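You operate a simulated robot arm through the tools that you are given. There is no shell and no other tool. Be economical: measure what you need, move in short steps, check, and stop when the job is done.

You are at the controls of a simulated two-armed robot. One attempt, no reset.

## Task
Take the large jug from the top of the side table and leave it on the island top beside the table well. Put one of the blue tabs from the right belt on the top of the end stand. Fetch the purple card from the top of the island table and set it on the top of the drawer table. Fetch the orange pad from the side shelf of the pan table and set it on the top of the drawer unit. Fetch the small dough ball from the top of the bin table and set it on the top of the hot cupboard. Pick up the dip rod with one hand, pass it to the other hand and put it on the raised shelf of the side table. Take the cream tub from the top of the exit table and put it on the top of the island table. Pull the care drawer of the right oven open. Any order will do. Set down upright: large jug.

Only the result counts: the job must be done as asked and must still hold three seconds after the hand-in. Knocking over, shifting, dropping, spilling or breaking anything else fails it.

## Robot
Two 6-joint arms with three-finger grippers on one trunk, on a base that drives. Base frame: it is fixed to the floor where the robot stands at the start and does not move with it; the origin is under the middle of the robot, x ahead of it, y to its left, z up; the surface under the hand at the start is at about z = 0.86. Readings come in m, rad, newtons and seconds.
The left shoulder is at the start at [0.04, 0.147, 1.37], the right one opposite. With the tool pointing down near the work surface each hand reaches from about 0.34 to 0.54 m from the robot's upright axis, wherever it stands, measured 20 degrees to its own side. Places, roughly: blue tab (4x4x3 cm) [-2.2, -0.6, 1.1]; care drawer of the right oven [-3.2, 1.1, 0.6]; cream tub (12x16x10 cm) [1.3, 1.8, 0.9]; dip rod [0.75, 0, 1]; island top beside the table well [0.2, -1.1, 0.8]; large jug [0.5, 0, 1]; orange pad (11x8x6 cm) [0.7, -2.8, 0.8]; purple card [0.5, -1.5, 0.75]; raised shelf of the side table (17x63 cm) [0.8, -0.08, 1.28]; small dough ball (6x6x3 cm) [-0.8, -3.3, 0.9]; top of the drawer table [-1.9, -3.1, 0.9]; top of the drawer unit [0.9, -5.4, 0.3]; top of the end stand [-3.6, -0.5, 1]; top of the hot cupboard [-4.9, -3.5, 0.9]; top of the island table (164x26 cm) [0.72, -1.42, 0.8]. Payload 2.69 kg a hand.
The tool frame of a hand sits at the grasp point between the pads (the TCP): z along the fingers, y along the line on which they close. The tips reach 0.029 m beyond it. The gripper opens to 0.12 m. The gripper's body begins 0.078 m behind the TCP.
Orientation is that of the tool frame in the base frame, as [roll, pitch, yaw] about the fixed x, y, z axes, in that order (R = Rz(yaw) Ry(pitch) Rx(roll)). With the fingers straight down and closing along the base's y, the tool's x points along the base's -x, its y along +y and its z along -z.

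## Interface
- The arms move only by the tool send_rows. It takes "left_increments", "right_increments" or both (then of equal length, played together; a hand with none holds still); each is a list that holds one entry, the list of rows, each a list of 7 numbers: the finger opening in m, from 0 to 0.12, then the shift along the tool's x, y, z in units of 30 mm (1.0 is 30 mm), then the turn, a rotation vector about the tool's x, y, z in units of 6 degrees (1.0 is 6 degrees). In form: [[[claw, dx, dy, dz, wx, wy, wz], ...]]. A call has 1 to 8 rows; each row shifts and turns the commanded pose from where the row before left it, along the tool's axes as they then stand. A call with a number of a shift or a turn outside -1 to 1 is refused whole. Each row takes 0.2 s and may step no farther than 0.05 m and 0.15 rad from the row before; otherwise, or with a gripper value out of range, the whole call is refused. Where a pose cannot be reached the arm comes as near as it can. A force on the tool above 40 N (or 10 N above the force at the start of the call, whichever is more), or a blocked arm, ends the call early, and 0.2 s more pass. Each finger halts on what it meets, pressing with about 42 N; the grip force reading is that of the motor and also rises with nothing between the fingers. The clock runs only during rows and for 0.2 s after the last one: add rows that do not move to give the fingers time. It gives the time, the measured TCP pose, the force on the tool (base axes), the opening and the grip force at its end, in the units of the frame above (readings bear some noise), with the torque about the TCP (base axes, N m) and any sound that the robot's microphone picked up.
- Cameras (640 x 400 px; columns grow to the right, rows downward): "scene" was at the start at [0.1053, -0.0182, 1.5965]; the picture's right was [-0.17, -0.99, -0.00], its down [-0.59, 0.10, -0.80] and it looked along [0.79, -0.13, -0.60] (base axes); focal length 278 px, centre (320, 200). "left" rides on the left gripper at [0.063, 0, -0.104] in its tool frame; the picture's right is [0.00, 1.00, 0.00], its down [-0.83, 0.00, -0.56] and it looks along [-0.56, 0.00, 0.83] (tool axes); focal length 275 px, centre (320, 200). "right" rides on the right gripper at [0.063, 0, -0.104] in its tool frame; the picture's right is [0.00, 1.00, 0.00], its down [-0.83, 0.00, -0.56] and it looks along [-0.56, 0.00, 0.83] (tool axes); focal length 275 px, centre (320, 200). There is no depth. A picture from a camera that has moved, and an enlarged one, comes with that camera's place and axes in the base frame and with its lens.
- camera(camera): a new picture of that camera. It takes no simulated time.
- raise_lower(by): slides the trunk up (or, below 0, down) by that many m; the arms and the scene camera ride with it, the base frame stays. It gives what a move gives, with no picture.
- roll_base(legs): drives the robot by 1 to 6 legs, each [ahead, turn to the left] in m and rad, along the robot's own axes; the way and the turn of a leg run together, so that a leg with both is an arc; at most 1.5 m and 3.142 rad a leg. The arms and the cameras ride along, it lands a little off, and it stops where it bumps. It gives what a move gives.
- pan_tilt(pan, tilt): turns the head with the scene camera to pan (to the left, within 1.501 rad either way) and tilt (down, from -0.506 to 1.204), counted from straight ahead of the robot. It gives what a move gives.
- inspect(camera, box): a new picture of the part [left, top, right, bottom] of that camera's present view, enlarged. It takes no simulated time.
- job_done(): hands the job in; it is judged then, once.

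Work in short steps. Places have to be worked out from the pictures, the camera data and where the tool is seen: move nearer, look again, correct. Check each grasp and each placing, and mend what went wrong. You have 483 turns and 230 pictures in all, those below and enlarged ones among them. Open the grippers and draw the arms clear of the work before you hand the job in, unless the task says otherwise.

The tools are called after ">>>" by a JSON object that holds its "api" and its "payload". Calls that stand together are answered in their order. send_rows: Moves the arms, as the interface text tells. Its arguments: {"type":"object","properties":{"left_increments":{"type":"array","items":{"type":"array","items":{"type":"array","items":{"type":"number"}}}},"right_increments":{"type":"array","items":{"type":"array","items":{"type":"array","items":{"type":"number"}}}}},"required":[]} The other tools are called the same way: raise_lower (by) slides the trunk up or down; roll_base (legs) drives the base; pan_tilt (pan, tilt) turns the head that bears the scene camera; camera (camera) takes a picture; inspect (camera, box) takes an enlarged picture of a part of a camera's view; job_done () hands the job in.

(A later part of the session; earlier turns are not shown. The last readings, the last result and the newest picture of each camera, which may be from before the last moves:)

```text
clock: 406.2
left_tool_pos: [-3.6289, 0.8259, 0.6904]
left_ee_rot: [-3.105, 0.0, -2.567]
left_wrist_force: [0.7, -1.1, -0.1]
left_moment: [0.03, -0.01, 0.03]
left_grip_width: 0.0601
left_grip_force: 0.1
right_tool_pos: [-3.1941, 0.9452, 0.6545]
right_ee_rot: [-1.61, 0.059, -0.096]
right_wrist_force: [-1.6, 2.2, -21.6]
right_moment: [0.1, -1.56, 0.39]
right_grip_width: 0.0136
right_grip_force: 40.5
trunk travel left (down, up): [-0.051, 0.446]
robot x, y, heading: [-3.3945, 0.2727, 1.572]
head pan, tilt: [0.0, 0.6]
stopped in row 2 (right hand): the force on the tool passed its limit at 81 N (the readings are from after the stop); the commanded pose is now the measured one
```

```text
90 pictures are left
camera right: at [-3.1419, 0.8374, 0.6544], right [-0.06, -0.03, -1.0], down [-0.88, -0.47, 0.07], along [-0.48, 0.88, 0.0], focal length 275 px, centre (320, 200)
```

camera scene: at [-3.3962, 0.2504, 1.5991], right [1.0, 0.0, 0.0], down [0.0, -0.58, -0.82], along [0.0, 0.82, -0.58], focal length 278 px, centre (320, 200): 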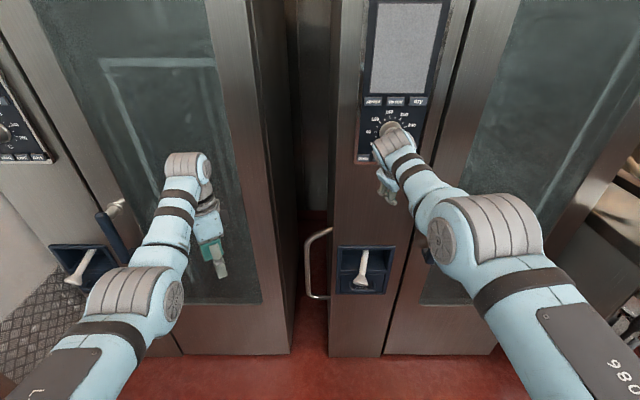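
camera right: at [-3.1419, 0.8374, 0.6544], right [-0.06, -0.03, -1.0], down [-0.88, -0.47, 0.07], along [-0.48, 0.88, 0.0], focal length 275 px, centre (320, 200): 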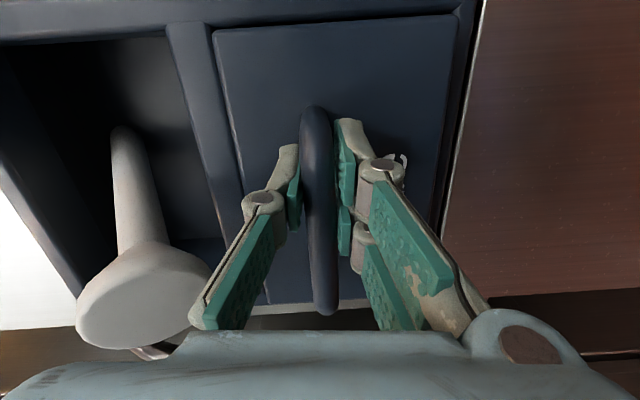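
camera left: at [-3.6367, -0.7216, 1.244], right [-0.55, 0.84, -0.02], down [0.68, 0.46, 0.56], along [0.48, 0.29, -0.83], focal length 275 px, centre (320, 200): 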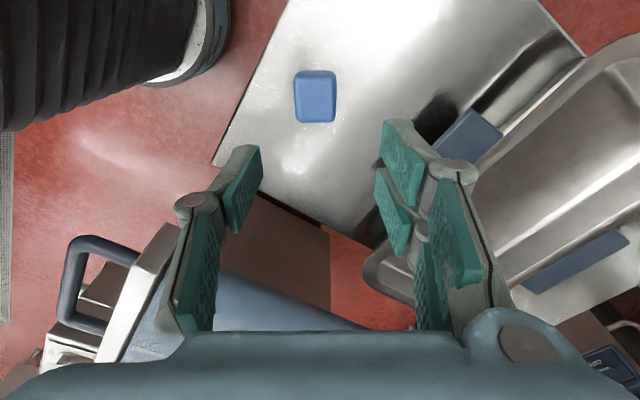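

The drawer is sliding (2 cm). Continue with gentler steps.

>>> {"api": "send_rows", "payload": {"right_increments": [[[0.0, 0.02, -0.02, -0.2, 0, 0, 0], [0.0, 0.02, 0.01, -0.25, 0, 0, 0], [0.0, 0.02, 0.01, -0.25, 0, 0, 0], [0.0, 0.02, 0.01, -0.25, 0, 0, 0], [0.0, 0.02, 0.01, -0.25, 0, 0, 0], [0.0, 0.02, 0.01, -0.25, 0, 0, 0], [0.0, 0.02, 0.01, -0.25, 0, 0, 0], [0.0, 0.02, 0.01, -0.25, 0, 0, 0]]]}}

```text
clock: 406.5
left_tool_pos: [-3.6299, 0.8249, 0.6917]
left_ee_rot: [-3.106, 0.0, -2.565]
left_wrist_force: [-0.5, 0.2, 0.6]
left_moment: [0.0, 0.01, 0.01]
left_grip_width: 0.0602
left_grip_force: 0.1
right_tool_pos: [-3.1951, 0.9469, 0.6546]
right_ee_rot: [-1.612, 0.061, -0.096]
right_wrist_force: [-1.3, -1.7, -22.1]
right_moment: [0.08, -1.56, 0.49]
right_grip_width: 0.0137
right_grip_force: 39.8
trunk travel left (down, up): [-0.051, 0.446]
robot x, y, heading: [-3.3985, 0.2714, 1.576]
head pan, tilt: [0.0, 0.6]
stopped in row 1 (right hand): the force on the tool passed its limit at 47 N (the readings are from after the stop); the commanded pose is now the measured one
```

There's a -22 N vertical bind (I'm pulling the handle upward). Ease down 3 mm then pull on.

>>> {"api": "send_rows", "payload": {"right_increments": [[[0.0, 0, 0.1, 0, 0, 0, 0], [0.0, 0, 0.05, 0, 0, 0, 0], [0.0, 0, 0, 0, 0, 0, 0]]]}}

```text
clock: 407.3
left_tool_pos: [-3.6291, 0.8249, 0.6917]
left_ee_rot: [-3.109, 0.001, -2.567]
left_wrist_force: [0.4, -0.9, -0.1]
left_moment: [0.05, 0.01, -0.02]
left_grip_width: 0.06
left_grip_force: 0.1
right_tool_pos: [-3.1934, 0.9459, 0.6542]
right_ee_rot: [-1.603, 0.063, -0.096]
right_wrist_force: [1.9, 0.5, -6.3]
right_moment: [0.08, -1.33, -0.01]
right_grip_width: 0.0139
right_grip_force: 40.3
trunk travel left (down, up): [-0.051, 0.446]
robot x, y, heading: [-3.3922, 0.2716, 1.569]
head pan, tilt: [0.0, 0.6]
```

>>> {"api": "send_rows", "payload": {"right_increments": [[[0.0, 0.01, 0.02, -0.2, 0, 0, 0], [0.0, 0.02, 0.02, -0.25, 0, 0, 0], [0.0, 0.02, 0.02, -0.25, 0, 0, 0], [0.0, 0.02, 0.02, -0.25, 0, 0, 0], [0.0, 0.02, 0.02, -0.25, 0, 0, 0], [0.0, 0.02, 0.02, -0.25, 0, 0, 0], [0.0, 0.02, 0.02, -0.25, 0, 0, 0]]]}}

```text
clock: 407.7
left_tool_pos: [-3.6296, 0.8252, 0.6913]
left_ee_rot: [-3.107, -0.003, -2.564]
left_wrist_force: [-0.4, -0.8, -0.5]
left_moment: [0.06, 0.0, 0.0]
left_grip_width: 0.0599
left_grip_force: 0.1
right_tool_pos: [-3.1932, 0.9464, 0.6539]
right_ee_rot: [-1.607, 0.06, -0.096]
right_wrist_force: [-1.3, 1.0, -33.4]
right_moment: [0.13, -1.62, 0.44]
right_grip_width: 0.0137
right_grip_force: 39.9
trunk travel left (down, up): [-0.051, 0.446]
robot x, y, heading: [-3.395, 0.2712, 1.573]
head pan, tilt: [0.0, 0.6]
stopped in row 1 (right hand): the force on the tool passed its limit at 51 N (the readings are from after the stop); the commanded pose is now the measured one
```

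Let me look at the drawer from the head camera.

>>> {"api": "pan_tilt", "payload": {"pan": -0.15, "tilt": 0.75}}

>>> {"api": "camera", "payload": {"camera": "scene"}}

>>> {"api": "inspect", "payload": {"camera": "right", "box": [160, 0, 520, 220]}}

```text
clock: 408.4
left_tool_pos: [-3.6303, 0.8271, 0.6906]
left_ee_rot: [-3.104, -0.002, -2.565]
left_wrist_force: [0.3, 0.0, -0.4]
left_moment: [0.01, 0.02, 0.0]
left_grip_width: 0.06
left_grip_force: 0.0
right_tool_pos: [-3.1935, 0.9478, 0.654]
right_ee_rot: [-1.605, 0.062, -0.095]
right_wrist_force: [-4.9, -0.9, -40.3]
right_moment: [0.24, -1.59, -0.31]
right_grip_width: 0.0139
right_grip_force: 39.8
trunk travel left (down, up): [-0.051, 0.446]
robot x, y, heading: [-3.3936, 0.2725, 1.572]
head pan, tilt: [-0.15, 0.75]
```

```text
89 pictures are left
camera scene: at [-3.3827, 0.3782, 1.1399], right [0.99, -0.15, 0.0], down [-0.1, -0.68, -0.73], along [0.11, 0.72, -0.69], focal length 278 px, centre (320, 200)
```

scene: 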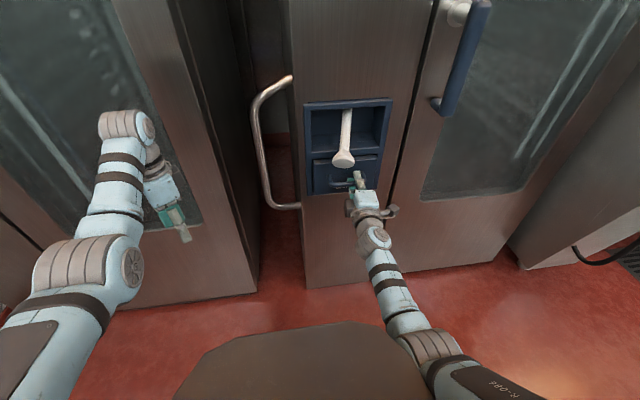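

```text
1.78 times, centred on (340, 110) of right
camera zoom: at [-3.1421, 0.8389, 0.654], right [-0.06, -0.03, -1.0], down [-0.88, -0.47, 0.07], along [-0.47, 0.88, 0.0], focal length 489 px, centre (284, 360)
```

zoom: 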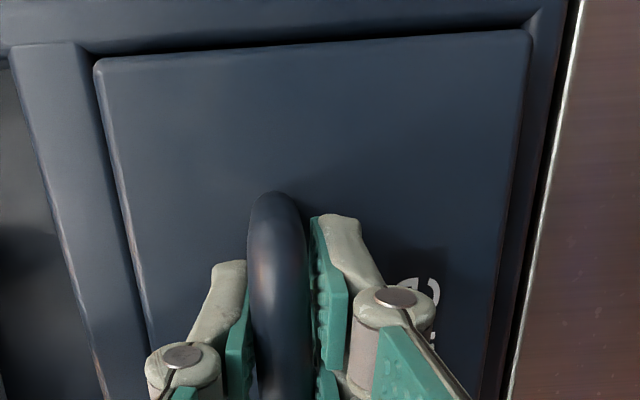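

Relax the vertical load by ~9 mm, then pull with the base.

>>> {"api": "send_rows", "payload": {"right_increments": [[[0.0, 0, 0.15, 0, 0, 0, 0], [0.0, 0, 0.15, 0, 0, 0, 0], [0.0, 0, 0, 0, 0, 0, 0]]]}}

>>> {"api": "roll_base", "payload": {"legs": [[-0.06, 0]]}}

>>> {"api": "camera", "payload": {"camera": "right"}}

```text
clock: 409.2
left_tool_pos: [-3.6293, 0.8217, 0.6939]
left_ee_rot: [-3.11, 0.002, -2.567]
left_wrist_force: [0.6, 0.0, -0.2]
left_moment: [0.01, 0.03, -0.04]
left_grip_width: 0.0603
left_grip_force: 0.0
right_tool_pos: [-3.194, 0.9441, 0.6543]
right_ee_rot: [-1.592, 0.064, -0.096]
right_wrist_force: [4.1, 0.7, 7.8]
right_moment: [-0.03, -1.22, 0.51]
right_grip_width: 0.0137
right_grip_force: 40.0
trunk travel left (down, up): [-0.051, 0.446]
robot x, y, heading: [-3.3968, 0.2738, 1.57]
head pan, tilt: [-0.15, 0.75]
```

```text
clock: 410.0
left_tool_pos: [-3.6298, 0.8158, 0.6929]
left_ee_rot: [-3.108, 0.002, -2.564]
left_wrist_force: [-0.3, 0.5, 0.3]
left_moment: [0.05, 0.02, 0.01]
left_grip_width: 0.06
left_grip_force: 0.2
right_tool_pos: [-3.1935, 0.9362, 0.6547]
right_ee_rot: [-1.59, 0.058, -0.098]
right_wrist_force: [-0.5, -1.0, -3.1]
right_moment: [0.03, -1.4, 0.04]
right_grip_width: 0.0138
right_grip_force: 40.4
trunk travel left (down, up): [-0.051, 0.446]
robot x, y, heading: [-3.3928, 0.2644, 1.571]
head pan, tilt: [-0.15, 0.75]
stopped in leg 1: the force on the tool passed its limit at 42 N (the readings are from after the stop); the commanded pose is now the measured one
```

```text
87 pictures are left
camera right: at [-3.1421, 0.8281, 0.6526], right [-0.05, -0.01, -1.0], down [-0.88, -0.47, 0.05], along [-0.47, 0.88, 0.01], focal length 275 px, centre (320, 200)
```

right: 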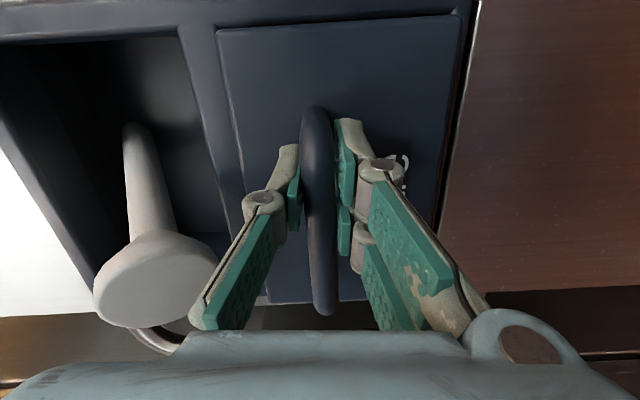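

There's a constant −1.4 Nm roll moment from a 3.5° misalignment that binds the drawer. Rotate the tool −3.5° about its axis and pull again.

>>> {"api": "send_rows", "payload": {"right_increments": [[[0.0, 0, 0, 0, 0, 0, -0.3], [0.0, 0, 0, 0, 0, 0, -0.3], [0.0, 0, 0, 0, 0, 0, 0]]]}}

>>> {"api": "send_rows", "payload": {"right_increments": [[[0.0, 0.02, 0.03, -0.2, 0, 0, 0], [0.0, 0.02, 0.03, -0.2, 0, 0, 0], [0.0, 0.02, 0.03, -0.2, 0, 0, 0], [0.0, 0.02, 0.03, -0.2, 0, 0, 0], [0.0, 0.02, 0.03, -0.2, 0, 0, 0]]]}}

```text
clock: 410.8
left_tool_pos: [-3.6293, 0.8155, 0.693]
left_ee_rot: [-3.11, 0.002, -2.567]
left_wrist_force: [0.9, 0.2, -0.1]
left_moment: [-0.01, -0.01, -0.02]
left_grip_width: 0.0597
left_grip_force: 0.0
right_tool_pos: [-3.1937, 0.937, 0.6541]
right_ee_rot: [-1.59, 0.001, -0.095]
right_wrist_force: [-0.1, -0.6, 0.3]
right_moment: [-0.76, 0.91, 0.29]
right_grip_width: 0.0126
right_grip_force: 39.3
trunk travel left (down, up): [-0.051, 0.446]
robot x, y, heading: [-3.3974, 0.2662, 1.57]
head pan, tilt: [-0.15, 0.75]
```

```text
clock: 411.2
left_tool_pos: [-3.6305, 0.8175, 0.6904]
left_ee_rot: [-3.104, -0.005, -2.564]
left_wrist_force: [-0.7, 0.0, 0.1]
left_moment: [0.05, 0.0, 0.0]
left_grip_width: 0.0597
left_grip_force: 0.0
right_tool_pos: [-3.1949, 0.9393, 0.6556]
right_ee_rot: [-1.592, 0.002, -0.095]
right_wrist_force: [-4.5, 0.2, -34.9]
right_moment: [-0.48, 0.38, -0.01]
right_grip_width: 0.0123
right_grip_force: 38.8
trunk travel left (down, up): [-0.051, 0.446]
robot x, y, heading: [-3.3949, 0.2618, 1.573]
head pan, tilt: [-0.15, 0.75]
stopped in row 1 (right hand): the force on the tool passed its limit at 55 N (the readings are from after the stop); the commanded pose is now the measured one
```

Base pulls don't bind vertically; relax and use base pulls.

>>> {"api": "send_rows", "payload": {"right_increments": [[[0.0, 0, 0.15, 0, 0, 0, 0], [0.0, 0, 0.12, 0, 0, 0, 0], [0.0, 0, 0, 0, 0, 0, 0]]]}}

>>> {"api": "roll_base", "payload": {"legs": [[-0.12, 0]]}}

>>> {"api": "roll_base", "payload": {"legs": [[-0.12, 0]]}}

>>> {"api": "roll_base", "payload": {"legs": [[-0.12, 0]]}}

```text
clock: 412.0
left_tool_pos: [-3.6294, 0.8139, 0.6961]
left_ee_rot: [-3.114, 0.004, -2.564]
left_wrist_force: [0.0, 0.4, 0.0]
left_moment: [-0.02, 0.01, -0.04]
left_grip_width: 0.06
left_grip_force: 0.2
right_tool_pos: [-3.1944, 0.9346, 0.6553]
right_ee_rot: [-1.582, 0.0, -0.094]
right_wrist_force: [3.8, 0.1, 22.1]
right_moment: [-0.87, 0.64, 0.8]
right_grip_width: 0.013
right_grip_force: 39.7
trunk travel left (down, up): [-0.051, 0.446]
robot x, y, heading: [-3.3951, 0.2634, 1.572]
head pan, tilt: [-0.15, 0.75]
```

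```text
clock: 413.2
left_tool_pos: [-3.6312, 0.6913, 0.695]
left_ee_rot: [-3.114, 0.005, -2.564]
left_wrist_force: [-0.2, 0.1, -0.4]
left_moment: [-0.02, 0.01, -0.01]
left_grip_width: 0.0599
left_grip_force: 0.0
right_tool_pos: [-3.1946, 0.8141, 0.6547]
right_ee_rot: [-1.58, 0.001, -0.094]
right_wrist_force: [4.5, -0.3, 25.6]
right_moment: [-0.87, 0.56, 0.25]
right_grip_width: 0.0125
right_grip_force: 39.2
trunk travel left (down, up): [-0.051, 0.446]
robot x, y, heading: [-3.3984, 0.148, 1.577]
head pan, tilt: [-0.15, 0.75]
```

```text
clock: 414.3
left_tool_pos: [-3.629, 0.6199, 0.6934]
left_ee_rot: [-3.108, 0.002, -2.567]
left_wrist_force: [0.2, -0.5, 0.7]
left_moment: [0.0, 0.01, -0.01]
left_grip_width: 0.0602
left_grip_force: 0.1
right_tool_pos: [-3.1922, 0.7412, 0.6602]
right_ee_rot: [-1.571, 0.001, -0.094]
right_wrist_force: [-0.1, -0.7, 0.2]
right_moment: [-0.03, 0.0, 0.01]
right_grip_width: 0.0
right_grip_force: 28.7
trunk travel left (down, up): [-0.051, 0.446]
robot x, y, heading: [-3.3953, 0.0717, 1.571]
head pan, tilt: [-0.15, 0.75]
stopped in leg 1: the force on the tool passed its limit at 60 N (the readings are from after the stop); the commanded pose is now the measured one
```

```text
clock: 415.0
left_tool_pos: [-3.6269, 0.6193, 0.6942]
left_ee_rot: [-3.107, 0.0, -2.567]
left_wrist_force: [0.3, -0.1, 0.0]
left_moment: [0.0, -0.01, -0.04]
left_grip_width: 0.06
left_grip_force: 0.0
right_tool_pos: [-3.1907, 0.7414, 0.659]
right_ee_rot: [-1.571, -0.001, -0.095]
right_wrist_force: [-0.3, 0.4, 0.7]
right_moment: [-0.01, -0.01, 0.04]
right_grip_width: 0.0001
right_grip_force: 28.5
trunk travel left (down, up): [-0.051, 0.446]
robot x, y, heading: [-3.3951, 0.0696, 1.573]
head pan, tilt: [-0.15, 0.75]
stopped in leg 1: the robot was blocked; the commanded pose is now the measured one
```

The drawer slid out 12+ cm, and the grip slipped at its end stop. Check the drawer, and what's behind me.

>>> {"api": "camera", "payload": {"camera": "scene"}}

>>> {"api": "pan_tilt", "payload": {"pan": 1.5, "tilt": 0.7}}

>>> {"api": "camera", "payload": {"camera": "scene"}}

```text
86 pictures are left
camera scene: at [-3.3825, 0.1678, 1.1408], right [0.99, -0.15, 0.0], down [-0.1, -0.67, -0.73], along [0.11, 0.72, -0.68], focal length 278 px, centre (320, 200)
```

scene: 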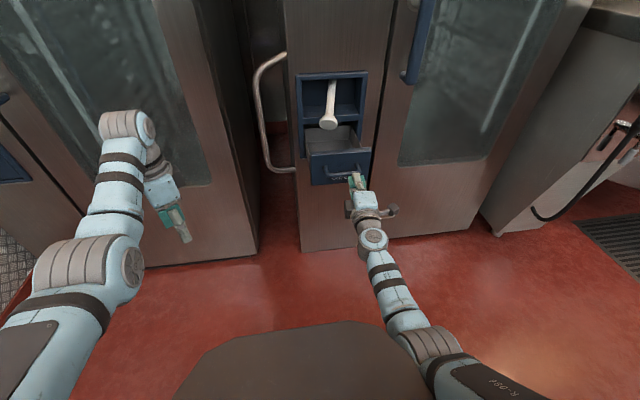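

```text
clock: 416.7
left_tool_pos: [-3.6287, 0.6183, 0.6933]
left_ee_rot: [-3.108, 0.001, -2.568]
left_wrist_force: [-0.5, -0.7, -0.5]
left_moment: [0.02, -0.02, -0.01]
left_grip_width: 0.0601
left_grip_force: 0.0
right_tool_pos: [-3.192, 0.7423, 0.6576]
right_ee_rot: [-1.569, -0.001, -0.097]
right_wrist_force: [0.3, -0.1, 0.0]
right_moment: [0.0, 0.02, 0.01]
right_grip_width: 0.0
right_grip_force: 28.3
trunk travel left (down, up): [-0.051, 0.446]
robot x, y, heading: [-3.3951, 0.0683, 1.574]
head pan, tilt: [1.499, 0.7]
```

```text
85 pictures are left
camera scene: at [-3.4796, 0.0918, 1.145], right [0.07, 1.0, 0.0], down [0.64, -0.05, -0.76], along [-0.76, 0.05, -0.64], focal length 278 px, centre (320, 200)
```

scene: 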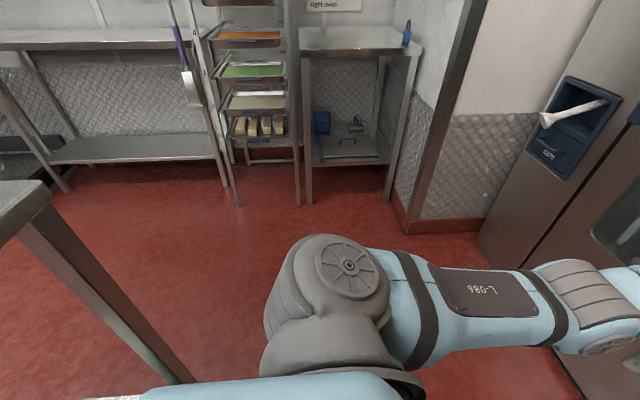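

The drawer is clearly open. Raise the trunk, nudge forward off the stand, and look east for an exit.

>>> {"api": "raise_lower", "payload": {"by": 0.4}}

>>> {"api": "raise_lower", "payload": {"by": 0.046}}

>>> {"api": "pan_tilt", "payload": {"pan": 1.5, "tilt": 0.8}}

>>> {"api": "camera", "payload": {"camera": "scene"}}

>>> {"api": "pan_tilt", "payload": {"pan": -1.45, "tilt": 0.5}}

>>> {"api": "camera", "payload": {"camera": "scene"}}

```text
clock: 420.5
left_tool_pos: [-3.6276, 0.6193, 1.0948]
left_ee_rot: [-3.109, -0.001, -2.567]
left_wrist_force: [-0.1, 0.9, 0.6]
left_moment: [-0.03, 0.0, 0.0]
left_grip_width: 0.06
left_grip_force: 0.1
right_tool_pos: [-3.1929, 0.7415, 1.0599]
right_ee_rot: [-1.571, 0.001, -0.097]
right_wrist_force: [-0.3, 0.4, 0.7]
right_moment: [-0.03, 0.01, -0.01]
right_grip_width: 0.0002
right_grip_force: 28.7
trunk travel left (down, up): [-0.451, 0.046]
robot x, y, heading: [-3.3911, 0.0713, 1.571]
head pan, tilt: [1.499, 0.7]
```

```text
clock: 421.4
left_tool_pos: [-3.6282, 0.6194, 1.1389]
left_ee_rot: [-3.109, 0.0, -2.566]
left_wrist_force: [-0.3, 1.2, 0.1]
left_moment: [-0.01, 0.02, 0.0]
left_grip_width: 0.0599
left_grip_force: 0.0
right_tool_pos: [-3.1921, 0.7425, 1.1058]
right_ee_rot: [-1.571, 0.0, -0.097]
right_wrist_force: [-0.5, -0.4, -0.1]
right_moment: [-0.01, 0.02, -0.01]
right_grip_width: 0.0
right_grip_force: 28.3
trunk travel left (down, up): [-0.497, 0.0]
robot x, y, heading: [-3.3934, 0.0695, 1.568]
head pan, tilt: [1.499, 0.7]
```

```text
clock: 422.1
left_tool_pos: [-3.6278, 0.6184, 1.1387]
left_ee_rot: [-3.109, 0.0, -2.566]
left_wrist_force: [0.4, -0.1, -0.9]
left_moment: [0.03, 0.0, -0.05]
left_grip_width: 0.0602
left_grip_force: 0.1
right_tool_pos: [-3.1919, 0.742, 1.1046]
right_ee_rot: [-1.571, -0.002, -0.097]
right_wrist_force: [-0.2, 0.0, -0.1]
right_moment: [0.02, 0.0, -0.03]
right_grip_width: 0.0002
right_grip_force: 28.0
trunk travel left (down, up): [-0.497, 0.0]
robot x, y, heading: [-3.3927, 0.0679, 1.569]
head pan, tilt: [1.499, 0.799]
```

```text
84 pictures are left
camera scene: at [-3.4754, 0.0916, 1.583], right [0.07, 1.0, 0.0], down [0.71, -0.05, -0.7], along [-0.7, 0.05, -0.72], focal length 278 px, centre (320, 200)
```

scene: 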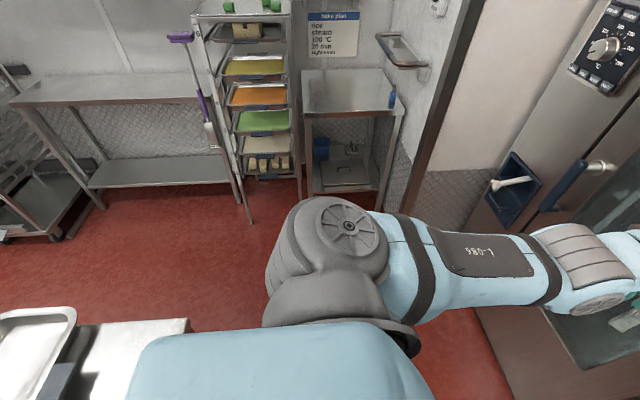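

```text
clock: 424.6
left_tool_pos: [-3.6265, 0.6204, 1.1381]
left_ee_rot: [-3.109, 0.002, -2.568]
left_wrist_force: [0.5, -0.4, 0.3]
left_moment: [-0.01, -0.02, -0.02]
left_grip_width: 0.0599
left_grip_force: 0.2
right_tool_pos: [-3.1919, 0.7409, 1.1042]
right_ee_rot: [-1.572, 0.001, -0.096]
right_wrist_force: [-0.2, -0.9, 0.2]
right_moment: [0.02, 0.0, 0.02]
right_grip_width: 0.0
right_grip_force: 28.8
trunk travel left (down, up): [-0.497, 0.0]
robot x, y, heading: [-3.3984, 0.0714, 1.571]
head pan, tilt: [-1.45, 0.499]
```

```text
83 pictures are left
camera scene: at [-3.3046, 0.0969, 1.609], right [0.12, -0.99, 0.0], down [-0.48, -0.06, -0.88], along [0.87, 0.11, -0.48], focal length 278 px, centre (320, 200)
```

scene: 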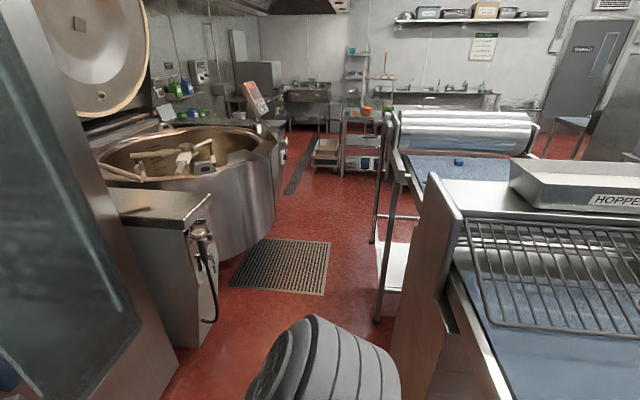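

East corridor (y≈-0.1…0.6) leads straight back to the start area. First rotate the right tool back to pointing down.

>>> {"api": "send_rows", "payload": {"right_increments": [[[0.06, 0, 0, 0, -0.82, 0.82, 0.82], [0.06, 0, 0, 0, -0.82, 0.82, 0.82], [0.06, 0, 0, 0, -0.82, 0.82, 0.82], [0.06, 0, 0, 0, -0.82, 0.82, 0.82], [0.06, 0, 0, 0, -0.82, 0.82, 0.82], [0.06, 0, 0, 0, -0.82, 0.82, 0.82], [0.06, 0, 0, 0, -0.82, 0.82, 0.82]]]}}

>>> {"api": "send_rows", "payload": {"right_increments": [[[0.06, 0, 0, 0, -0.82, 0.82, 0.82], [0.06, 0, 0, 0, -0.82, 0.82, 0.82], [0.06, 0, 0, 0, -0.82, 0.82, 0.82], [0.06, 0, 0, 0, -0.82, 0.82, 0.82], [0.06, 0, 0, 0, -0.82, 0.82, 0.82], [0.06, 0, 0, 0, -0.82, 0.82, 0.82], [0.06, 0, 0, 0, -0.82, 0.82, 0.82]]]}}

```text
clock: 426.2
left_tool_pos: [-3.6279, 0.6187, 1.1388]
left_ee_rot: [-3.105, -0.001, -2.567]
left_wrist_force: [-1.2, 0.4, -0.4]
left_moment: [0.0, 0.01, -0.04]
left_grip_width: 0.0598
left_grip_force: 0.1
right_tool_pos: [-3.1923, 0.7426, 1.105]
right_ee_rot: [-2.352, 0.339, -0.878]
right_wrist_force: [-0.8, 0.8, 0.4]
right_moment: [-0.07, -0.04, 0.01]
right_grip_width: 0.0601
right_grip_force: 0.1
trunk travel left (down, up): [-0.497, 0.0]
robot x, y, heading: [-3.396, 0.0668, 1.571]
head pan, tilt: [-1.45, 0.499]
```

```text
clock: 427.9
left_tool_pos: [-3.6286, 0.6209, 1.1397]
left_ee_rot: [-3.108, 0.001, -2.567]
left_wrist_force: [0.1, 0.1, 0.4]
left_moment: [-0.04, 0.0, 0.01]
left_grip_width: 0.06
left_grip_force: 0.0
right_tool_pos: [-3.1853, 0.6416, 1.1077]
right_ee_rot: [-3.136, 0.007, -1.662]
right_wrist_force: [-0.6, 1.2, 0.3]
right_moment: [0.02, 0.04, 0.01]
right_grip_width: 0.06
right_grip_force: 0.1
right hand out of reach, approached as far as the arm can: row 2, 3, 4, 5, 6, 7
trunk travel left (down, up): [-0.497, 0.0]
robot x, y, heading: [-3.3942, 0.0691, 1.57]
head pan, tilt: [-1.45, 0.499]
```

>>> {"api": "send_rows", "payload": {"right_increments": [[[0.06, -0.3, 0, -0.8, 0, 0, 0], [0.06, -0.3, 0, -0.8, 0, 0, 0], [0.06, -0.2, 0, -0.8, 0, 0, 0], [0.06, 0, 0, -0.8, 0, 0, 0], [0.06, 0, 0, -0.8, 0, 0, 0]]], "left_increments": [[[0.06, 0, 0, -0.7, 0, 0, 0], [0.06, 0, 0, -0.7, 0, 0, 0], [0.06, 0, 0, -0.7, 0, 0, 0], [0.06, 0, 0, -0.7, 0, 0, 0], [0.06, 0, 0, -0.7, 0, 0, 0]]]}}

>>> {"api": "roll_base", "payload": {"legs": [[0.21, 0], [0, -1.57]]}}

>>> {"api": "pan_tilt", "payload": {"pan": 0, "tilt": 0.5}}

>>> {"api": "camera", "payload": {"camera": "scene"}}

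```text
clock: 429.1
left_tool_pos: [-3.6302, 0.6253, 1.2439]
left_ee_rot: [-3.107, 0.002, -2.568]
left_wrist_force: [0.0, -0.1, -0.4]
left_moment: [0.0, 0.02, 0.03]
left_grip_width: 0.0601
left_grip_force: 0.0
left hand out of reach, approached as far as the arm can: row 3
right_tool_pos: [-3.187, 0.6392, 1.2301]
right_ee_rot: [-3.135, 0.006, -1.66]
right_wrist_force: [-0.4, -1.2, 0.5]
right_moment: [0.03, -0.03, -0.01]
right_grip_width: 0.0604
right_grip_force: 0.0
right hand out of reach, approached as far as the arm can: row 1, 2, 3, 5
trunk travel left (down, up): [-0.497, 0.0]
robot x, y, heading: [-3.3928, 0.0679, 1.574]
head pan, tilt: [-1.45, 0.499]
```

```text
clock: 434.5
left_tool_pos: [-2.8415, 0.5296, 1.244]
left_ee_rot: [-3.11, 0.0, 2.169]
left_wrist_force: [0.2, -0.2, 0.5]
left_moment: [0.01, 0.0, 0.01]
left_grip_width: 0.0598
left_grip_force: 0.1
right_tool_pos: [-2.819, 0.0871, 1.2279]
right_ee_rot: [-3.133, 0.008, 3.079]
right_wrist_force: [-0.1, 0.3, 0.0]
right_moment: [0.0, -0.06, 0.02]
right_grip_width: 0.0598
right_grip_force: 0.1
trunk travel left (down, up): [-0.497, 0.0]
robot x, y, heading: [-3.3923, 0.2795, 0.024]
head pan, tilt: [-1.45, 0.499]
```

```text
clock: 436.0
left_tool_pos: [-2.8415, 0.5298, 1.2428]
left_ee_rot: [-3.108, 0.0, 2.17]
left_wrist_force: [-0.1, -0.3, -0.3]
left_moment: [-0.01, -0.03, -0.01]
left_grip_width: 0.0599
left_grip_force: 0.0
right_tool_pos: [-2.8183, 0.0861, 1.227]
right_ee_rot: [-3.134, 0.006, 3.076]
right_wrist_force: [-0.4, -0.6, 0.0]
right_moment: [0.0, 0.01, 0.01]
right_grip_width: 0.0599
right_grip_force: 0.1
trunk travel left (down, up): [-0.497, 0.0]
robot x, y, heading: [-3.3946, 0.2768, 0.029]
head pan, tilt: [0.0, 0.499]
```

```text
82 pictures are left
camera scene: at [-3.2834, 0.2785, 1.6089], right [0.02, -1.0, 0.0], down [-0.48, -0.01, -0.88], along [0.88, 0.02, -0.48], focal length 278 px, centre (320, 200)
```

scene: 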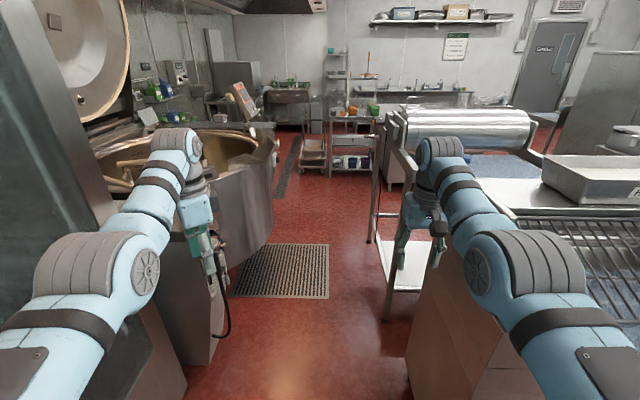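

Gap centre is y≈0.27, enough room. Straighten and drive 1.3 m east.

>>> {"api": "roll_base", "payload": {"legs": [[0, -0.028], [1.3, 0]]}}

>>> {"api": "camera", "payload": {"camera": "scene"}}

```text
clock: 442.9
left_tool_pos: [-1.5323, 0.5296, 1.2435]
left_ee_rot: [-3.107, 0.001, 2.159]
left_wrist_force: [0.3, -0.3, -0.2]
left_moment: [-0.02, 0.0, 0.01]
left_grip_width: 0.06
left_grip_force: 0.0
right_tool_pos: [-1.5143, 0.0863, 1.2278]
right_ee_rot: [-3.133, 0.006, 3.065]
right_wrist_force: [-0.2, 0.2, 0.1]
right_moment: [0.0, 0.02, -0.03]
right_grip_width: 0.0601
right_grip_force: 0.1
trunk travel left (down, up): [-0.497, 0.0]
robot x, y, heading: [-2.0863, 0.2844, 0.015]
head pan, tilt: [0.0, 0.499]
```

```text
81 pictures are left
camera scene: at [-1.9778, 0.2837, 1.6091], right [0.01, -1.0, 0.0], down [-0.48, -0.01, -0.88], along [0.88, 0.01, -0.48], focal length 278 px, centre (320, 200)
```

scene: 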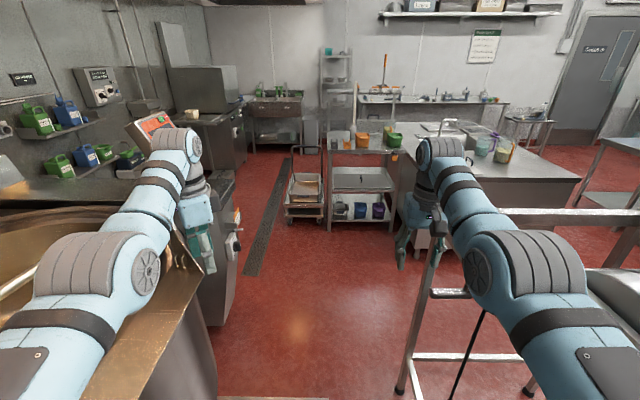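

Continue 1.4 m east.

>>> {"api": "roll_base", "payload": {"legs": [[1.4, -0.02]]}}

>>> {"api": "pan_tilt", "payload": {"pan": 0.5, "tilt": 0.5}}

>>> {"api": "camera", "payload": {"camera": "scene"}}

```text
clock: 449.9
left_tool_pos: [-0.1285, 0.5086, 1.2451]
left_ee_rot: [-3.11, 0.002, 2.126]
left_wrist_force: [-0.4, -0.4, -0.6]
left_moment: [0.0, 0.04, -0.03]
left_grip_width: 0.06
left_grip_force: 0.1
right_tool_pos: [-0.1254, 0.0645, 1.2289]
right_ee_rot: [-3.135, 0.007, 3.032]
right_wrist_force: [-0.5, -0.8, 0.3]
right_moment: [-0.02, 0.01, -0.02]
right_grip_width: 0.0602
right_grip_force: 0.1
trunk travel left (down, up): [-0.497, 0.0]
robot x, y, heading: [-0.6918, 0.2828, -0.015]
head pan, tilt: [0.0, 0.499]
```

```text
clock: 450.8
left_tool_pos: [-0.1267, 0.5085, 1.2441]
left_ee_rot: [-3.109, 0.001, 2.127]
left_wrist_force: [0.2, -0.8, -0.4]
left_moment: [0.01, 0.0, 0.01]
left_grip_width: 0.0596
left_grip_force: 0.0
right_tool_pos: [-0.1233, 0.0653, 1.2282]
right_ee_rot: [-3.135, 0.007, 3.035]
right_wrist_force: [-0.4, -0.9, 0.2]
right_moment: [0.04, -0.03, 0.05]
right_grip_width: 0.0602
right_grip_force: 0.0
trunk travel left (down, up): [-0.497, 0.0]
robot x, y, heading: [-0.6887, 0.2845, -0.019]
head pan, tilt: [0.499, 0.499]
```

```text
80 pictures are left
camera scene: at [-0.5899, 0.3205, 1.6089], right [0.46, -0.89, 0.0], down [-0.42, -0.22, -0.88], along [0.78, 0.41, -0.48], focal length 278 px, centre (320, 200)
```

scene: 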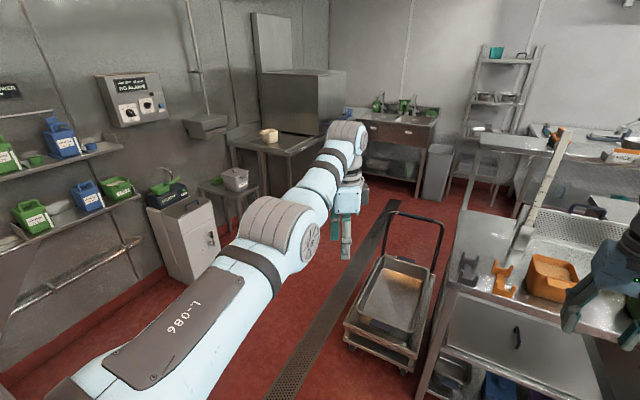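

Cream tub is at ≈(1.33,1.83) on the exit table. Drive toward it, passing north of the trolley.

>>> {"api": "roll_base", "payload": {"legs": [[0, 0.68], [1.2, 0]]}}

>>> {"api": "pan_tilt", "payload": {"pan": 0.0, "tilt": 0.6}}

>>> {"api": "camera", "payload": {"camera": "scene"}}

```text
clock: 458.7
left_tool_pos: [0.5239, 1.553, 1.2439]
left_ee_rot: [-3.108, 0.002, 2.821]
left_wrist_force: [0.7, -0.5, -0.5]
left_moment: [0.02, -0.01, -0.05]
left_grip_width: 0.06
left_grip_force: 0.0
right_tool_pos: [0.8124, 1.2153, 1.2283]
right_ee_rot: [-3.135, 0.008, -2.554]
right_wrist_force: [-1.0, 0.5, -0.6]
right_moment: [0.0, 0.01, 0.03]
right_grip_width: 0.06
right_grip_force: 0.0
trunk travel left (down, up): [-0.497, 0.0]
robot x, y, heading: [0.2321, 1.0221, 0.681]
head pan, tilt: [0.499, 0.499]
```

```text
clock: 459.6
left_tool_pos: [0.5256, 1.5533, 1.2438]
left_ee_rot: [-3.108, -0.001, 2.822]
left_wrist_force: [0.8, 0.1, -0.3]
left_moment: [-0.02, 0.01, 0.01]
left_grip_width: 0.0603
left_grip_force: 0.0
right_tool_pos: [0.8119, 1.2151, 1.2279]
right_ee_rot: [-3.136, 0.007, -2.553]
right_wrist_force: [-0.6, 0.0, 0.4]
right_moment: [-0.06, 0.02, 0.0]
right_grip_width: 0.0603
right_grip_force: 0.0
trunk travel left (down, up): [-0.497, 0.0]
robot x, y, heading: [0.2379, 1.0198, 0.676]
head pan, tilt: [0.0, 0.6]
```

```text
79 pictures are left
camera scene: at [0.322, 1.0847, 1.5999], right [0.63, -0.78, 0.0], down [-0.44, -0.35, -0.82], along [0.64, 0.52, -0.57], focal length 278 px, centre (320, 200)
```

scene: 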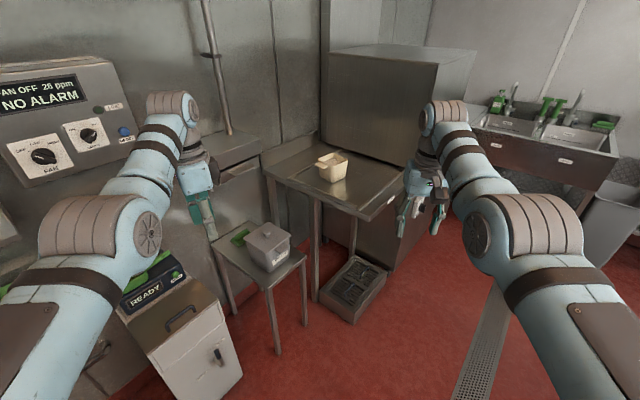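

>>> {"api": "inspect", "payload": {"camera": "scene", "box": [270, 120, 410, 240]}}

```text
3.33 times, centred on (340, 180) of scene
camera zoom: at [0.322, 1.0847, 1.5999], right [0.63, -0.78, 0.0], down [-0.44, -0.35, -0.82], along [0.64, 0.52, -0.57], focal length 925 px, centre (253, 267)
```

zoom: 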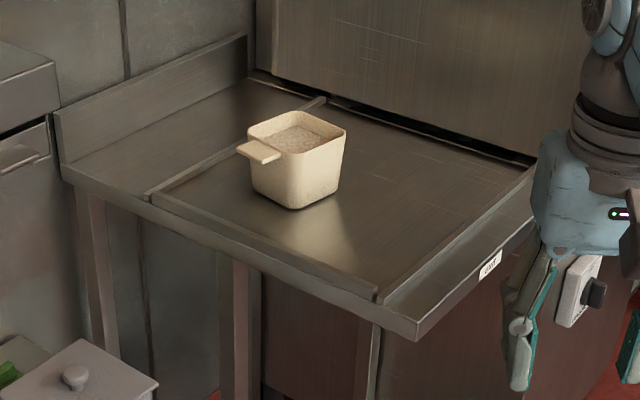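

The tub has a flat handle pointing west at rim height (z≈0.97). I'll grip it with the left hand, tool horizontal pointing east, fingers closing vertically. First stage the base.

>>> {"api": "roll_base", "payload": {"legs": [[0.3, 0], [0, -0.296]]}}

>>> {"api": "send_rows", "payload": {"left_increments": [[[0.08, 0, 0, 0.8, 0, 0, 0], [0.08, 0, 0, 0.8, 0, 0, 0], [0.08, 0, 0, 0.8, 0, 0, 0], [0.08, 0, 0, 0.8, 0, 0, 0], [0.08, 0, 0, 0.8, 0, 0, 0], [0.08, 0, 0, 0.4, 0, 0, 0]]]}}

```text
clock: 462.6
left_tool_pos: [0.9004, 1.6366, 1.2429]
left_ee_rot: [-3.106, 0.001, 2.527]
left_wrist_force: [-0.3, 0.6, -0.4]
left_moment: [-0.01, 0.0, -0.04]
left_grip_width: 0.06
left_grip_force: 0.0
right_tool_pos: [1.0771, 1.2294, 1.2278]
right_ee_rot: [-3.133, 0.006, -2.849]
right_wrist_force: [0.6, 0.3, 0.3]
right_moment: [0.0, 0.0, -0.01]
right_grip_width: 0.06
right_grip_force: 0.0
trunk travel left (down, up): [-0.497, 0.0]
robot x, y, heading: [0.4708, 1.2071, 0.384]
head pan, tilt: [0.0, 0.6]
```

```text
clock: 464.0
left_tool_pos: [0.8982, 1.6312, 1.1123]
left_ee_rot: [-3.107, -0.001, 2.527]
left_wrist_force: [-0.6, 0.7, -0.1]
left_moment: [0.04, 0.0, -0.03]
left_grip_width: 0.0801
left_grip_force: 0.0
right_tool_pos: [1.077, 1.2296, 1.228]
right_ee_rot: [-3.133, 0.007, -2.848]
right_wrist_force: [0.7, 0.3, 1.0]
right_moment: [0.0, 0.0, 0.03]
right_grip_width: 0.06
right_grip_force: 0.1
trunk travel left (down, up): [-0.497, 0.0]
robot x, y, heading: [0.4713, 1.2095, 0.383]
head pan, tilt: [0.0, 0.6]
```

Now rotate the left tool to point east with closing vertical.

>>> {"api": "send_rows", "payload": {"left_increments": [[[0.08, 0, 0, 0, -0.98, -0.51, 0.51], [0.08, 0, 0, 0, -0.98, -0.51, 0.51], [0.08, 0, 0, 0, -0.98, -0.51, 0.51], [0.08, 0, 0, 0, -0.98, -0.51, 0.51], [0.08, 0, 0, 0, -0.98, -0.51, 0.51], [0.08, 0, 0, 0, -0.98, -0.51, 0.51], [0.08, 0, 0, 0, -0.98, -0.51, 0.51]]]}}

>>> {"api": "send_rows", "payload": {"left_increments": [[[0.08, 0, 0, 0, -0.98, -0.51, 0.51], [0.08, 0, 0, 0, -0.98, -0.51, 0.51], [0.08, 0, 0, 0, -0.98, -0.51, 0.51], [0.08, 0, 0, 0, -0.98, -0.51, 0.51], [0.08, 0, 0, 0, -0.98, -0.51, 0.51], [0.08, 0, 0, 0, -0.98, -0.51, 0.51], [0.08, 0, 0, 0, -0.98, -0.51, 0.51]]]}}

>>> {"api": "camera", "payload": {"camera": "left"}}

```text
clock: 465.6
left_tool_pos: [0.897, 1.6305, 1.1125]
left_ee_rot: [2.385, 0.217, 2.053]
left_wrist_force: [0.1, -0.2, -0.8]
left_moment: [0.02, -0.03, 0.0]
left_grip_width: 0.0799
left_grip_force: 0.1
right_tool_pos: [1.0764, 1.2291, 1.2288]
right_ee_rot: [-3.135, 0.007, -2.849]
right_wrist_force: [0.8, -0.3, 0.0]
right_moment: [0.01, -0.01, -0.01]
right_grip_width: 0.0603
right_grip_force: 0.1
trunk travel left (down, up): [-0.497, 0.0]
robot x, y, heading: [0.4708, 1.2049, 0.38]
head pan, tilt: [0.0, 0.6]
```

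```text
clock: 467.2
left_tool_pos: [0.8982, 1.6316, 1.1118]
left_ee_rot: [1.589, 0.03, 1.57]
left_wrist_force: [-0.1, -0.6, 0.7]
left_moment: [0.0, -0.06, -0.03]
left_grip_width: 0.08
left_grip_force: 0.1
right_tool_pos: [1.078, 1.2277, 1.2282]
right_ee_rot: [-3.135, 0.007, -2.847]
right_wrist_force: [-0.9, -0.1, -0.4]
right_moment: [-0.02, 0.01, 0.01]
right_grip_width: 0.0598
right_grip_force: 0.0
trunk travel left (down, up): [-0.497, 0.0]
robot x, y, heading: [0.4687, 1.2075, 0.378]
head pan, tilt: [0.0, 0.6]
```

```text
77 pictures are left
camera left: at [0.7928, 1.6946, 1.1126], right [0.02, 0.02, 1.0], down [-0.56, -0.83, 0.03], along [0.83, -0.56, 0.0], focal length 275 px, centre (320, 200)
```

left: 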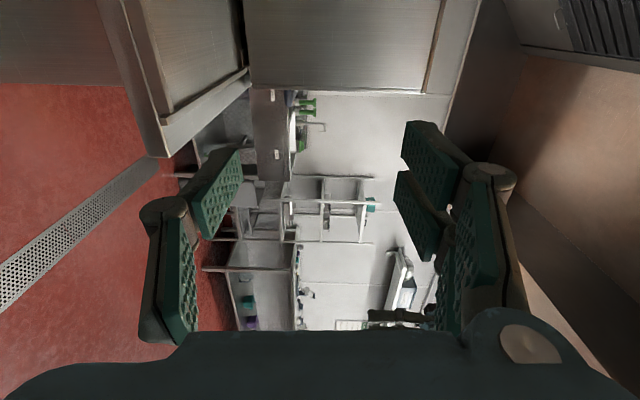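

Orientation is exact. Move the base to a staging point and lower the hand to z≈0.965.

>>> {"api": "roll_base", "payload": {"legs": [[0, 0.24], [0.22, 0], [0, -0.24]]}}

>>> {"api": "send_rows", "payload": {"left_increments": [[[0.08, 0, -0.8, 0, 0, 0, 0], [0.08, 0, -0.8, 0, 0, 0, 0], [0.08, 0, -0.8, 0, 0, 0, 0], [0.08, 0, -0.8, 0, 0, 0, 0], [0.08, 0, -0.8, 0, 0, 0, 0], [0.08, 0, -0.8, 0, 0, 0, 0]]]}}

>>> {"api": "pan_tilt", "payload": {"pan": 0.3, "tilt": 0.6}}

>>> {"api": "inspect", "payload": {"camera": "scene", "box": [240, 80, 440, 240]}}

>>> {"api": "camera", "payload": {"camera": "left"}}

```text
clock: 470.6
left_tool_pos: [1.0779, 1.7616, 1.1118]
left_ee_rot: [1.591, 0.029, 1.569]
left_wrist_force: [0.2, 0.4, 0.7]
left_moment: [0.02, 0.0, 0.02]
left_grip_width: 0.0802
left_grip_force: 0.1
right_tool_pos: [1.2564, 1.3583, 1.2273]
right_ee_rot: [-3.134, 0.009, -2.848]
right_wrist_force: [0.2, 0.2, -0.4]
right_moment: [0.02, -0.01, -0.04]
right_grip_width: 0.06
right_grip_force: 0.1
trunk travel left (down, up): [-0.497, 0.0]
robot x, y, heading: [0.6483, 1.3358, 0.383]
head pan, tilt: [0.0, 0.6]
```

```text
clock: 472.0
left_tool_pos: [1.0689, 1.731, 1.0579]
left_ee_rot: [1.598, 0.03, 1.569]
left_wrist_force: [1.2, 0.0, -0.4]
left_moment: [-0.02, -0.04, -0.01]
left_grip_width: 0.0799
left_grip_force: 0.0
left hand out of reach, approached as far as the arm can: row 2, 3, 4, 5, 6
right_tool_pos: [1.2577, 1.3573, 1.2261]
right_ee_rot: [-3.135, 0.008, -2.848]
right_wrist_force: [-0.8, 0.5, 0.3]
right_moment: [-0.01, 0.01, 0.03]
right_grip_width: 0.0602
right_grip_force: 0.1
trunk travel left (down, up): [-0.497, 0.0]
robot x, y, heading: [0.6525, 1.3374, 0.381]
head pan, tilt: [0.0, 0.6]
```

```text
clock: 472.8
left_tool_pos: [1.0692, 1.7315, 1.0585]
left_ee_rot: [1.599, 0.029, 1.571]
left_wrist_force: [0.3, -0.3, -0.5]
left_moment: [0.02, 0.01, -0.02]
left_grip_width: 0.0801
left_grip_force: 0.2
right_tool_pos: [1.2587, 1.3581, 1.2276]
right_ee_rot: [-3.134, 0.008, -2.847]
right_wrist_force: [0.9, 0.3, -0.7]
right_moment: [0.04, 0.01, 0.02]
right_grip_width: 0.06
right_grip_force: 0.0
trunk travel left (down, up): [-0.497, 0.0]
robot x, y, heading: [0.6544, 1.3367, 0.384]
head pan, tilt: [0.3, 0.6]
```

```text
2.50 times, centred on (340, 160) of scene
camera zoom: at [0.7372, 1.3964, 1.5999], right [0.63, -0.78, 0.0], down [-0.44, -0.36, -0.82], along [0.64, 0.52, -0.57], focal length 694 px, centre (270, 300)
```

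zoom: 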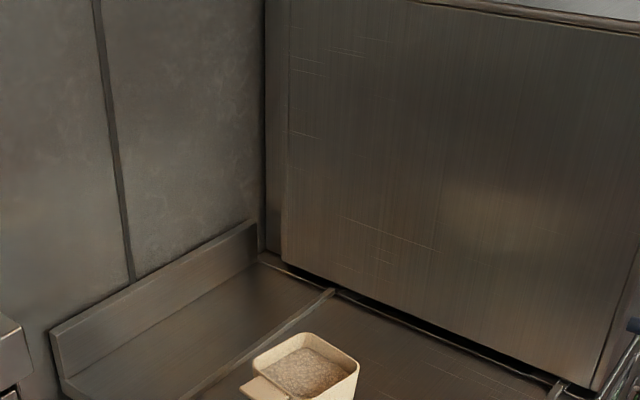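

```text
75 pictures are left
camera left: at [0.9636, 1.7944, 1.0603], right [0.03, 0.03, 1.0], down [-0.56, -0.83, 0.04], along [0.83, -0.56, -0.01], focal length 275 px, centre (320, 200)
```

left: 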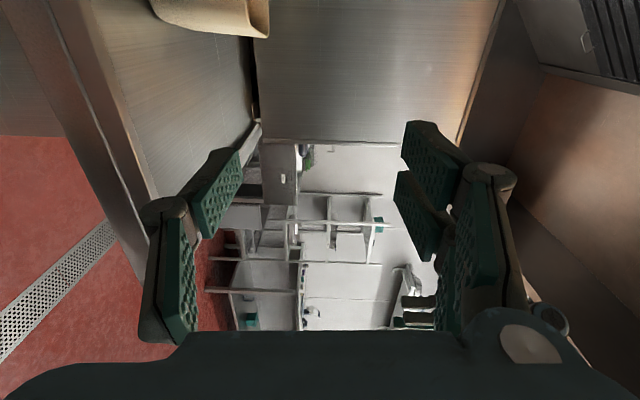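

Lower the trunk 8 cm to bring the hand to z≈0.978, then approach 10 cm and look.

>>> {"api": "raise_lower", "payload": {"by": -0.08}}

>>> {"api": "roll_base", "payload": {"legs": [[0.08, 0]]}}

>>> {"api": "camera", "payload": {"camera": "left"}}

>>> {"api": "pan_tilt", "payload": {"pan": 0.3, "tilt": 0.85}}

>>> {"api": "inspect", "payload": {"camera": "scene", "box": [220, 40, 420, 200]}}

```text
clock: 474.0
left_tool_pos: [1.0683, 1.7315, 0.9796]
left_ee_rot: [1.598, 0.03, 1.57]
left_wrist_force: [0.4, -0.4, -0.6]
left_moment: [-0.03, 0.0, -0.01]
left_grip_width: 0.0799
left_grip_force: 0.0
right_tool_pos: [1.257, 1.3577, 1.1481]
right_ee_rot: [-3.134, 0.01, -2.849]
right_wrist_force: [0.5, 0.1, 0.1]
right_moment: [-0.01, 0.01, 0.01]
right_grip_width: 0.0599
right_grip_force: 0.0
trunk travel left (down, up): [-0.417, 0.08]
robot x, y, heading: [0.6485, 1.3395, 0.382]
head pan, tilt: [0.3, 0.6]
```

```text
clock: 475.0
left_tool_pos: [1.1322, 1.7565, 0.9861]
left_ee_rot: [1.585, 0.025, 1.57]
left_wrist_force: [-0.4, -0.3, 0.0]
left_moment: [-0.04, -0.01, 0.01]
left_grip_width: 0.08
left_grip_force: 0.6
right_tool_pos: [1.3209, 1.3833, 1.1559]
right_ee_rot: [-3.135, 0.022, -2.85]
right_wrist_force: [-0.9, 0.0, -0.2]
right_moment: [0.02, -0.17, -0.03]
right_grip_width: 0.0599
right_grip_force: 0.0
trunk travel left (down, up): [-0.417, 0.08]
robot x, y, heading: [0.7263, 1.3687, 0.383]
head pan, tilt: [0.3, 0.6]
```

```text
74 pictures are left
camera left: at [1.028, 1.8199, 0.9868], right [0.02, 0.02, 1.0], down [-0.56, -0.83, 0.03], along [0.83, -0.56, 0.0], focal length 275 px, centre (320, 200)
```

left: 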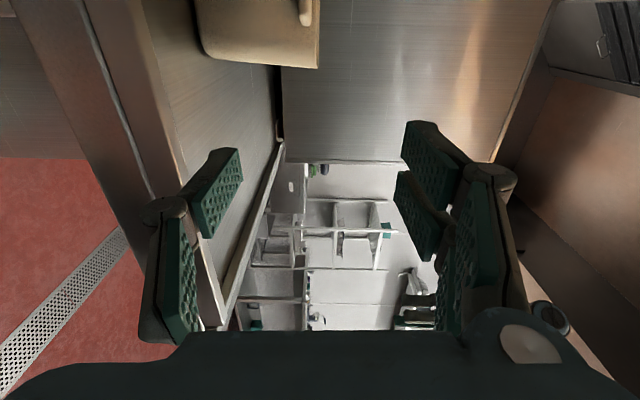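

```text
clock: 475.8
left_tool_pos: [1.1402, 1.7609, 0.9824]
left_ee_rot: [1.594, 0.03, 1.569]
left_wrist_force: [-0.6, -1.0, 0.6]
left_moment: [0.01, 0.03, -0.02]
left_grip_width: 0.0801
left_grip_force: 0.1
right_tool_pos: [1.33, 1.3859, 1.1513]
right_ee_rot: [-3.134, 0.011, -2.849]
right_wrist_force: [-0.1, -0.3, 0.0]
right_moment: [-0.02, 0.0, 0.01]
right_grip_width: 0.0598
right_grip_force: 0.0
trunk travel left (down, up): [-0.417, 0.08]
robot x, y, heading: [0.7287, 1.3672, 0.384]
head pan, tilt: [0.3, 0.85]
```

```text
2.50 times, centred on (320, 120) of scene
camera zoom: at [0.8007, 1.4187, 1.5], right [0.63, -0.78, 0.0], down [-0.58, -0.47, -0.66], along [0.51, 0.42, -0.75], focal length 694 px, centre (320, 400)
```

zoom: 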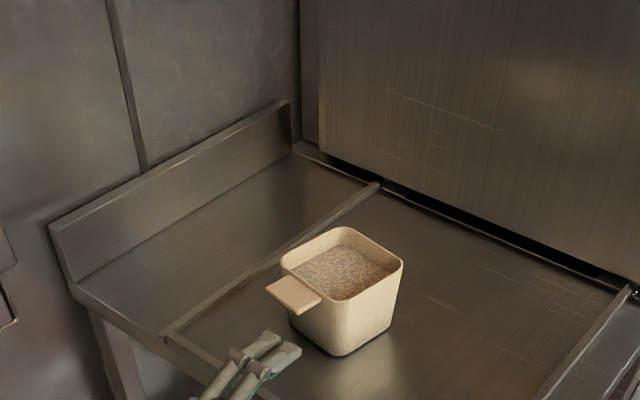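

Handle tab centre ≈(1.264,1.84,0.974). Shift the arm 3 cm north and 0.8 cm down, then advance.

>>> {"api": "send_rows", "payload": {"left_increments": [[[0.06, 0.5, -0.15, 0, 0, 0, 0], [0.06, 0.45, -0.15, 0, 0, 0, 0], [0.06, 0, 0, 0, 0, 0, 0]]]}}

>>> {"api": "roll_base", "payload": {"legs": [[0.08, 0]]}}

>>> {"api": "camera", "payload": {"camera": "left"}}

```text
clock: 476.6
left_tool_pos: [1.1423, 1.785, 0.9847]
left_ee_rot: [1.604, 0.029, 1.571]
left_wrist_force: [0.1, 0.6, 0.0]
left_moment: [0.02, 0.01, -0.01]
left_grip_width: 0.0601
left_grip_force: 0.1
left hand out of reach, approached as far as the arm can: row 1, 2
right_tool_pos: [1.3322, 1.3879, 1.1499]
right_ee_rot: [-3.135, 0.011, -2.849]
right_wrist_force: [0.4, -0.4, 0.3]
right_moment: [0.0, 0.0, 0.0]
right_grip_width: 0.0599
right_grip_force: 0.1
trunk travel left (down, up): [-0.417, 0.08]
robot x, y, heading: [0.7259, 1.366, 0.377]
head pan, tilt: [0.3, 0.85]
```

```text
clock: 477.7
left_tool_pos: [1.2067, 1.8101, 0.9919]
left_ee_rot: [1.59, 0.025, 1.571]
left_wrist_force: [-0.5, 0.4, -0.4]
left_moment: [-0.01, -0.02, -0.04]
left_grip_width: 0.0599
left_grip_force: 0.0
right_tool_pos: [1.3981, 1.4122, 1.1578]
right_ee_rot: [-3.135, 0.024, -2.848]
right_wrist_force: [-1.6, -0.9, -0.9]
right_moment: [0.06, -0.16, 0.01]
right_grip_width: 0.0598
right_grip_force: 0.2
trunk travel left (down, up): [-0.417, 0.08]
robot x, y, heading: [0.7983, 1.3979, 0.381]
head pan, tilt: [0.3, 0.85]
```

```text
72 pictures are left
camera left: at [1.1008, 1.8729, 0.9924], right [0.02, 0.02, 1.0], down [-0.56, -0.83, 0.03], along [0.83, -0.56, 0.0], focal length 275 px, centre (320, 200)
```

left: 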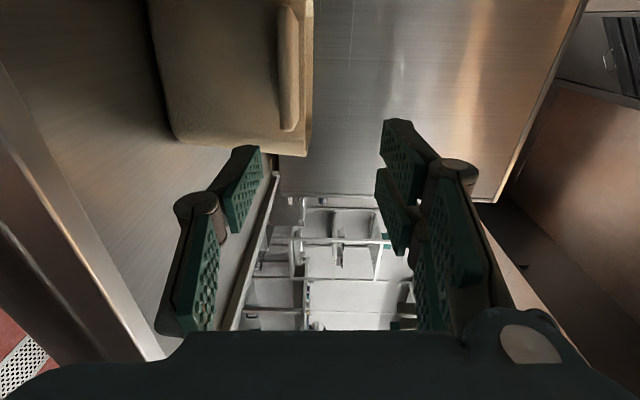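

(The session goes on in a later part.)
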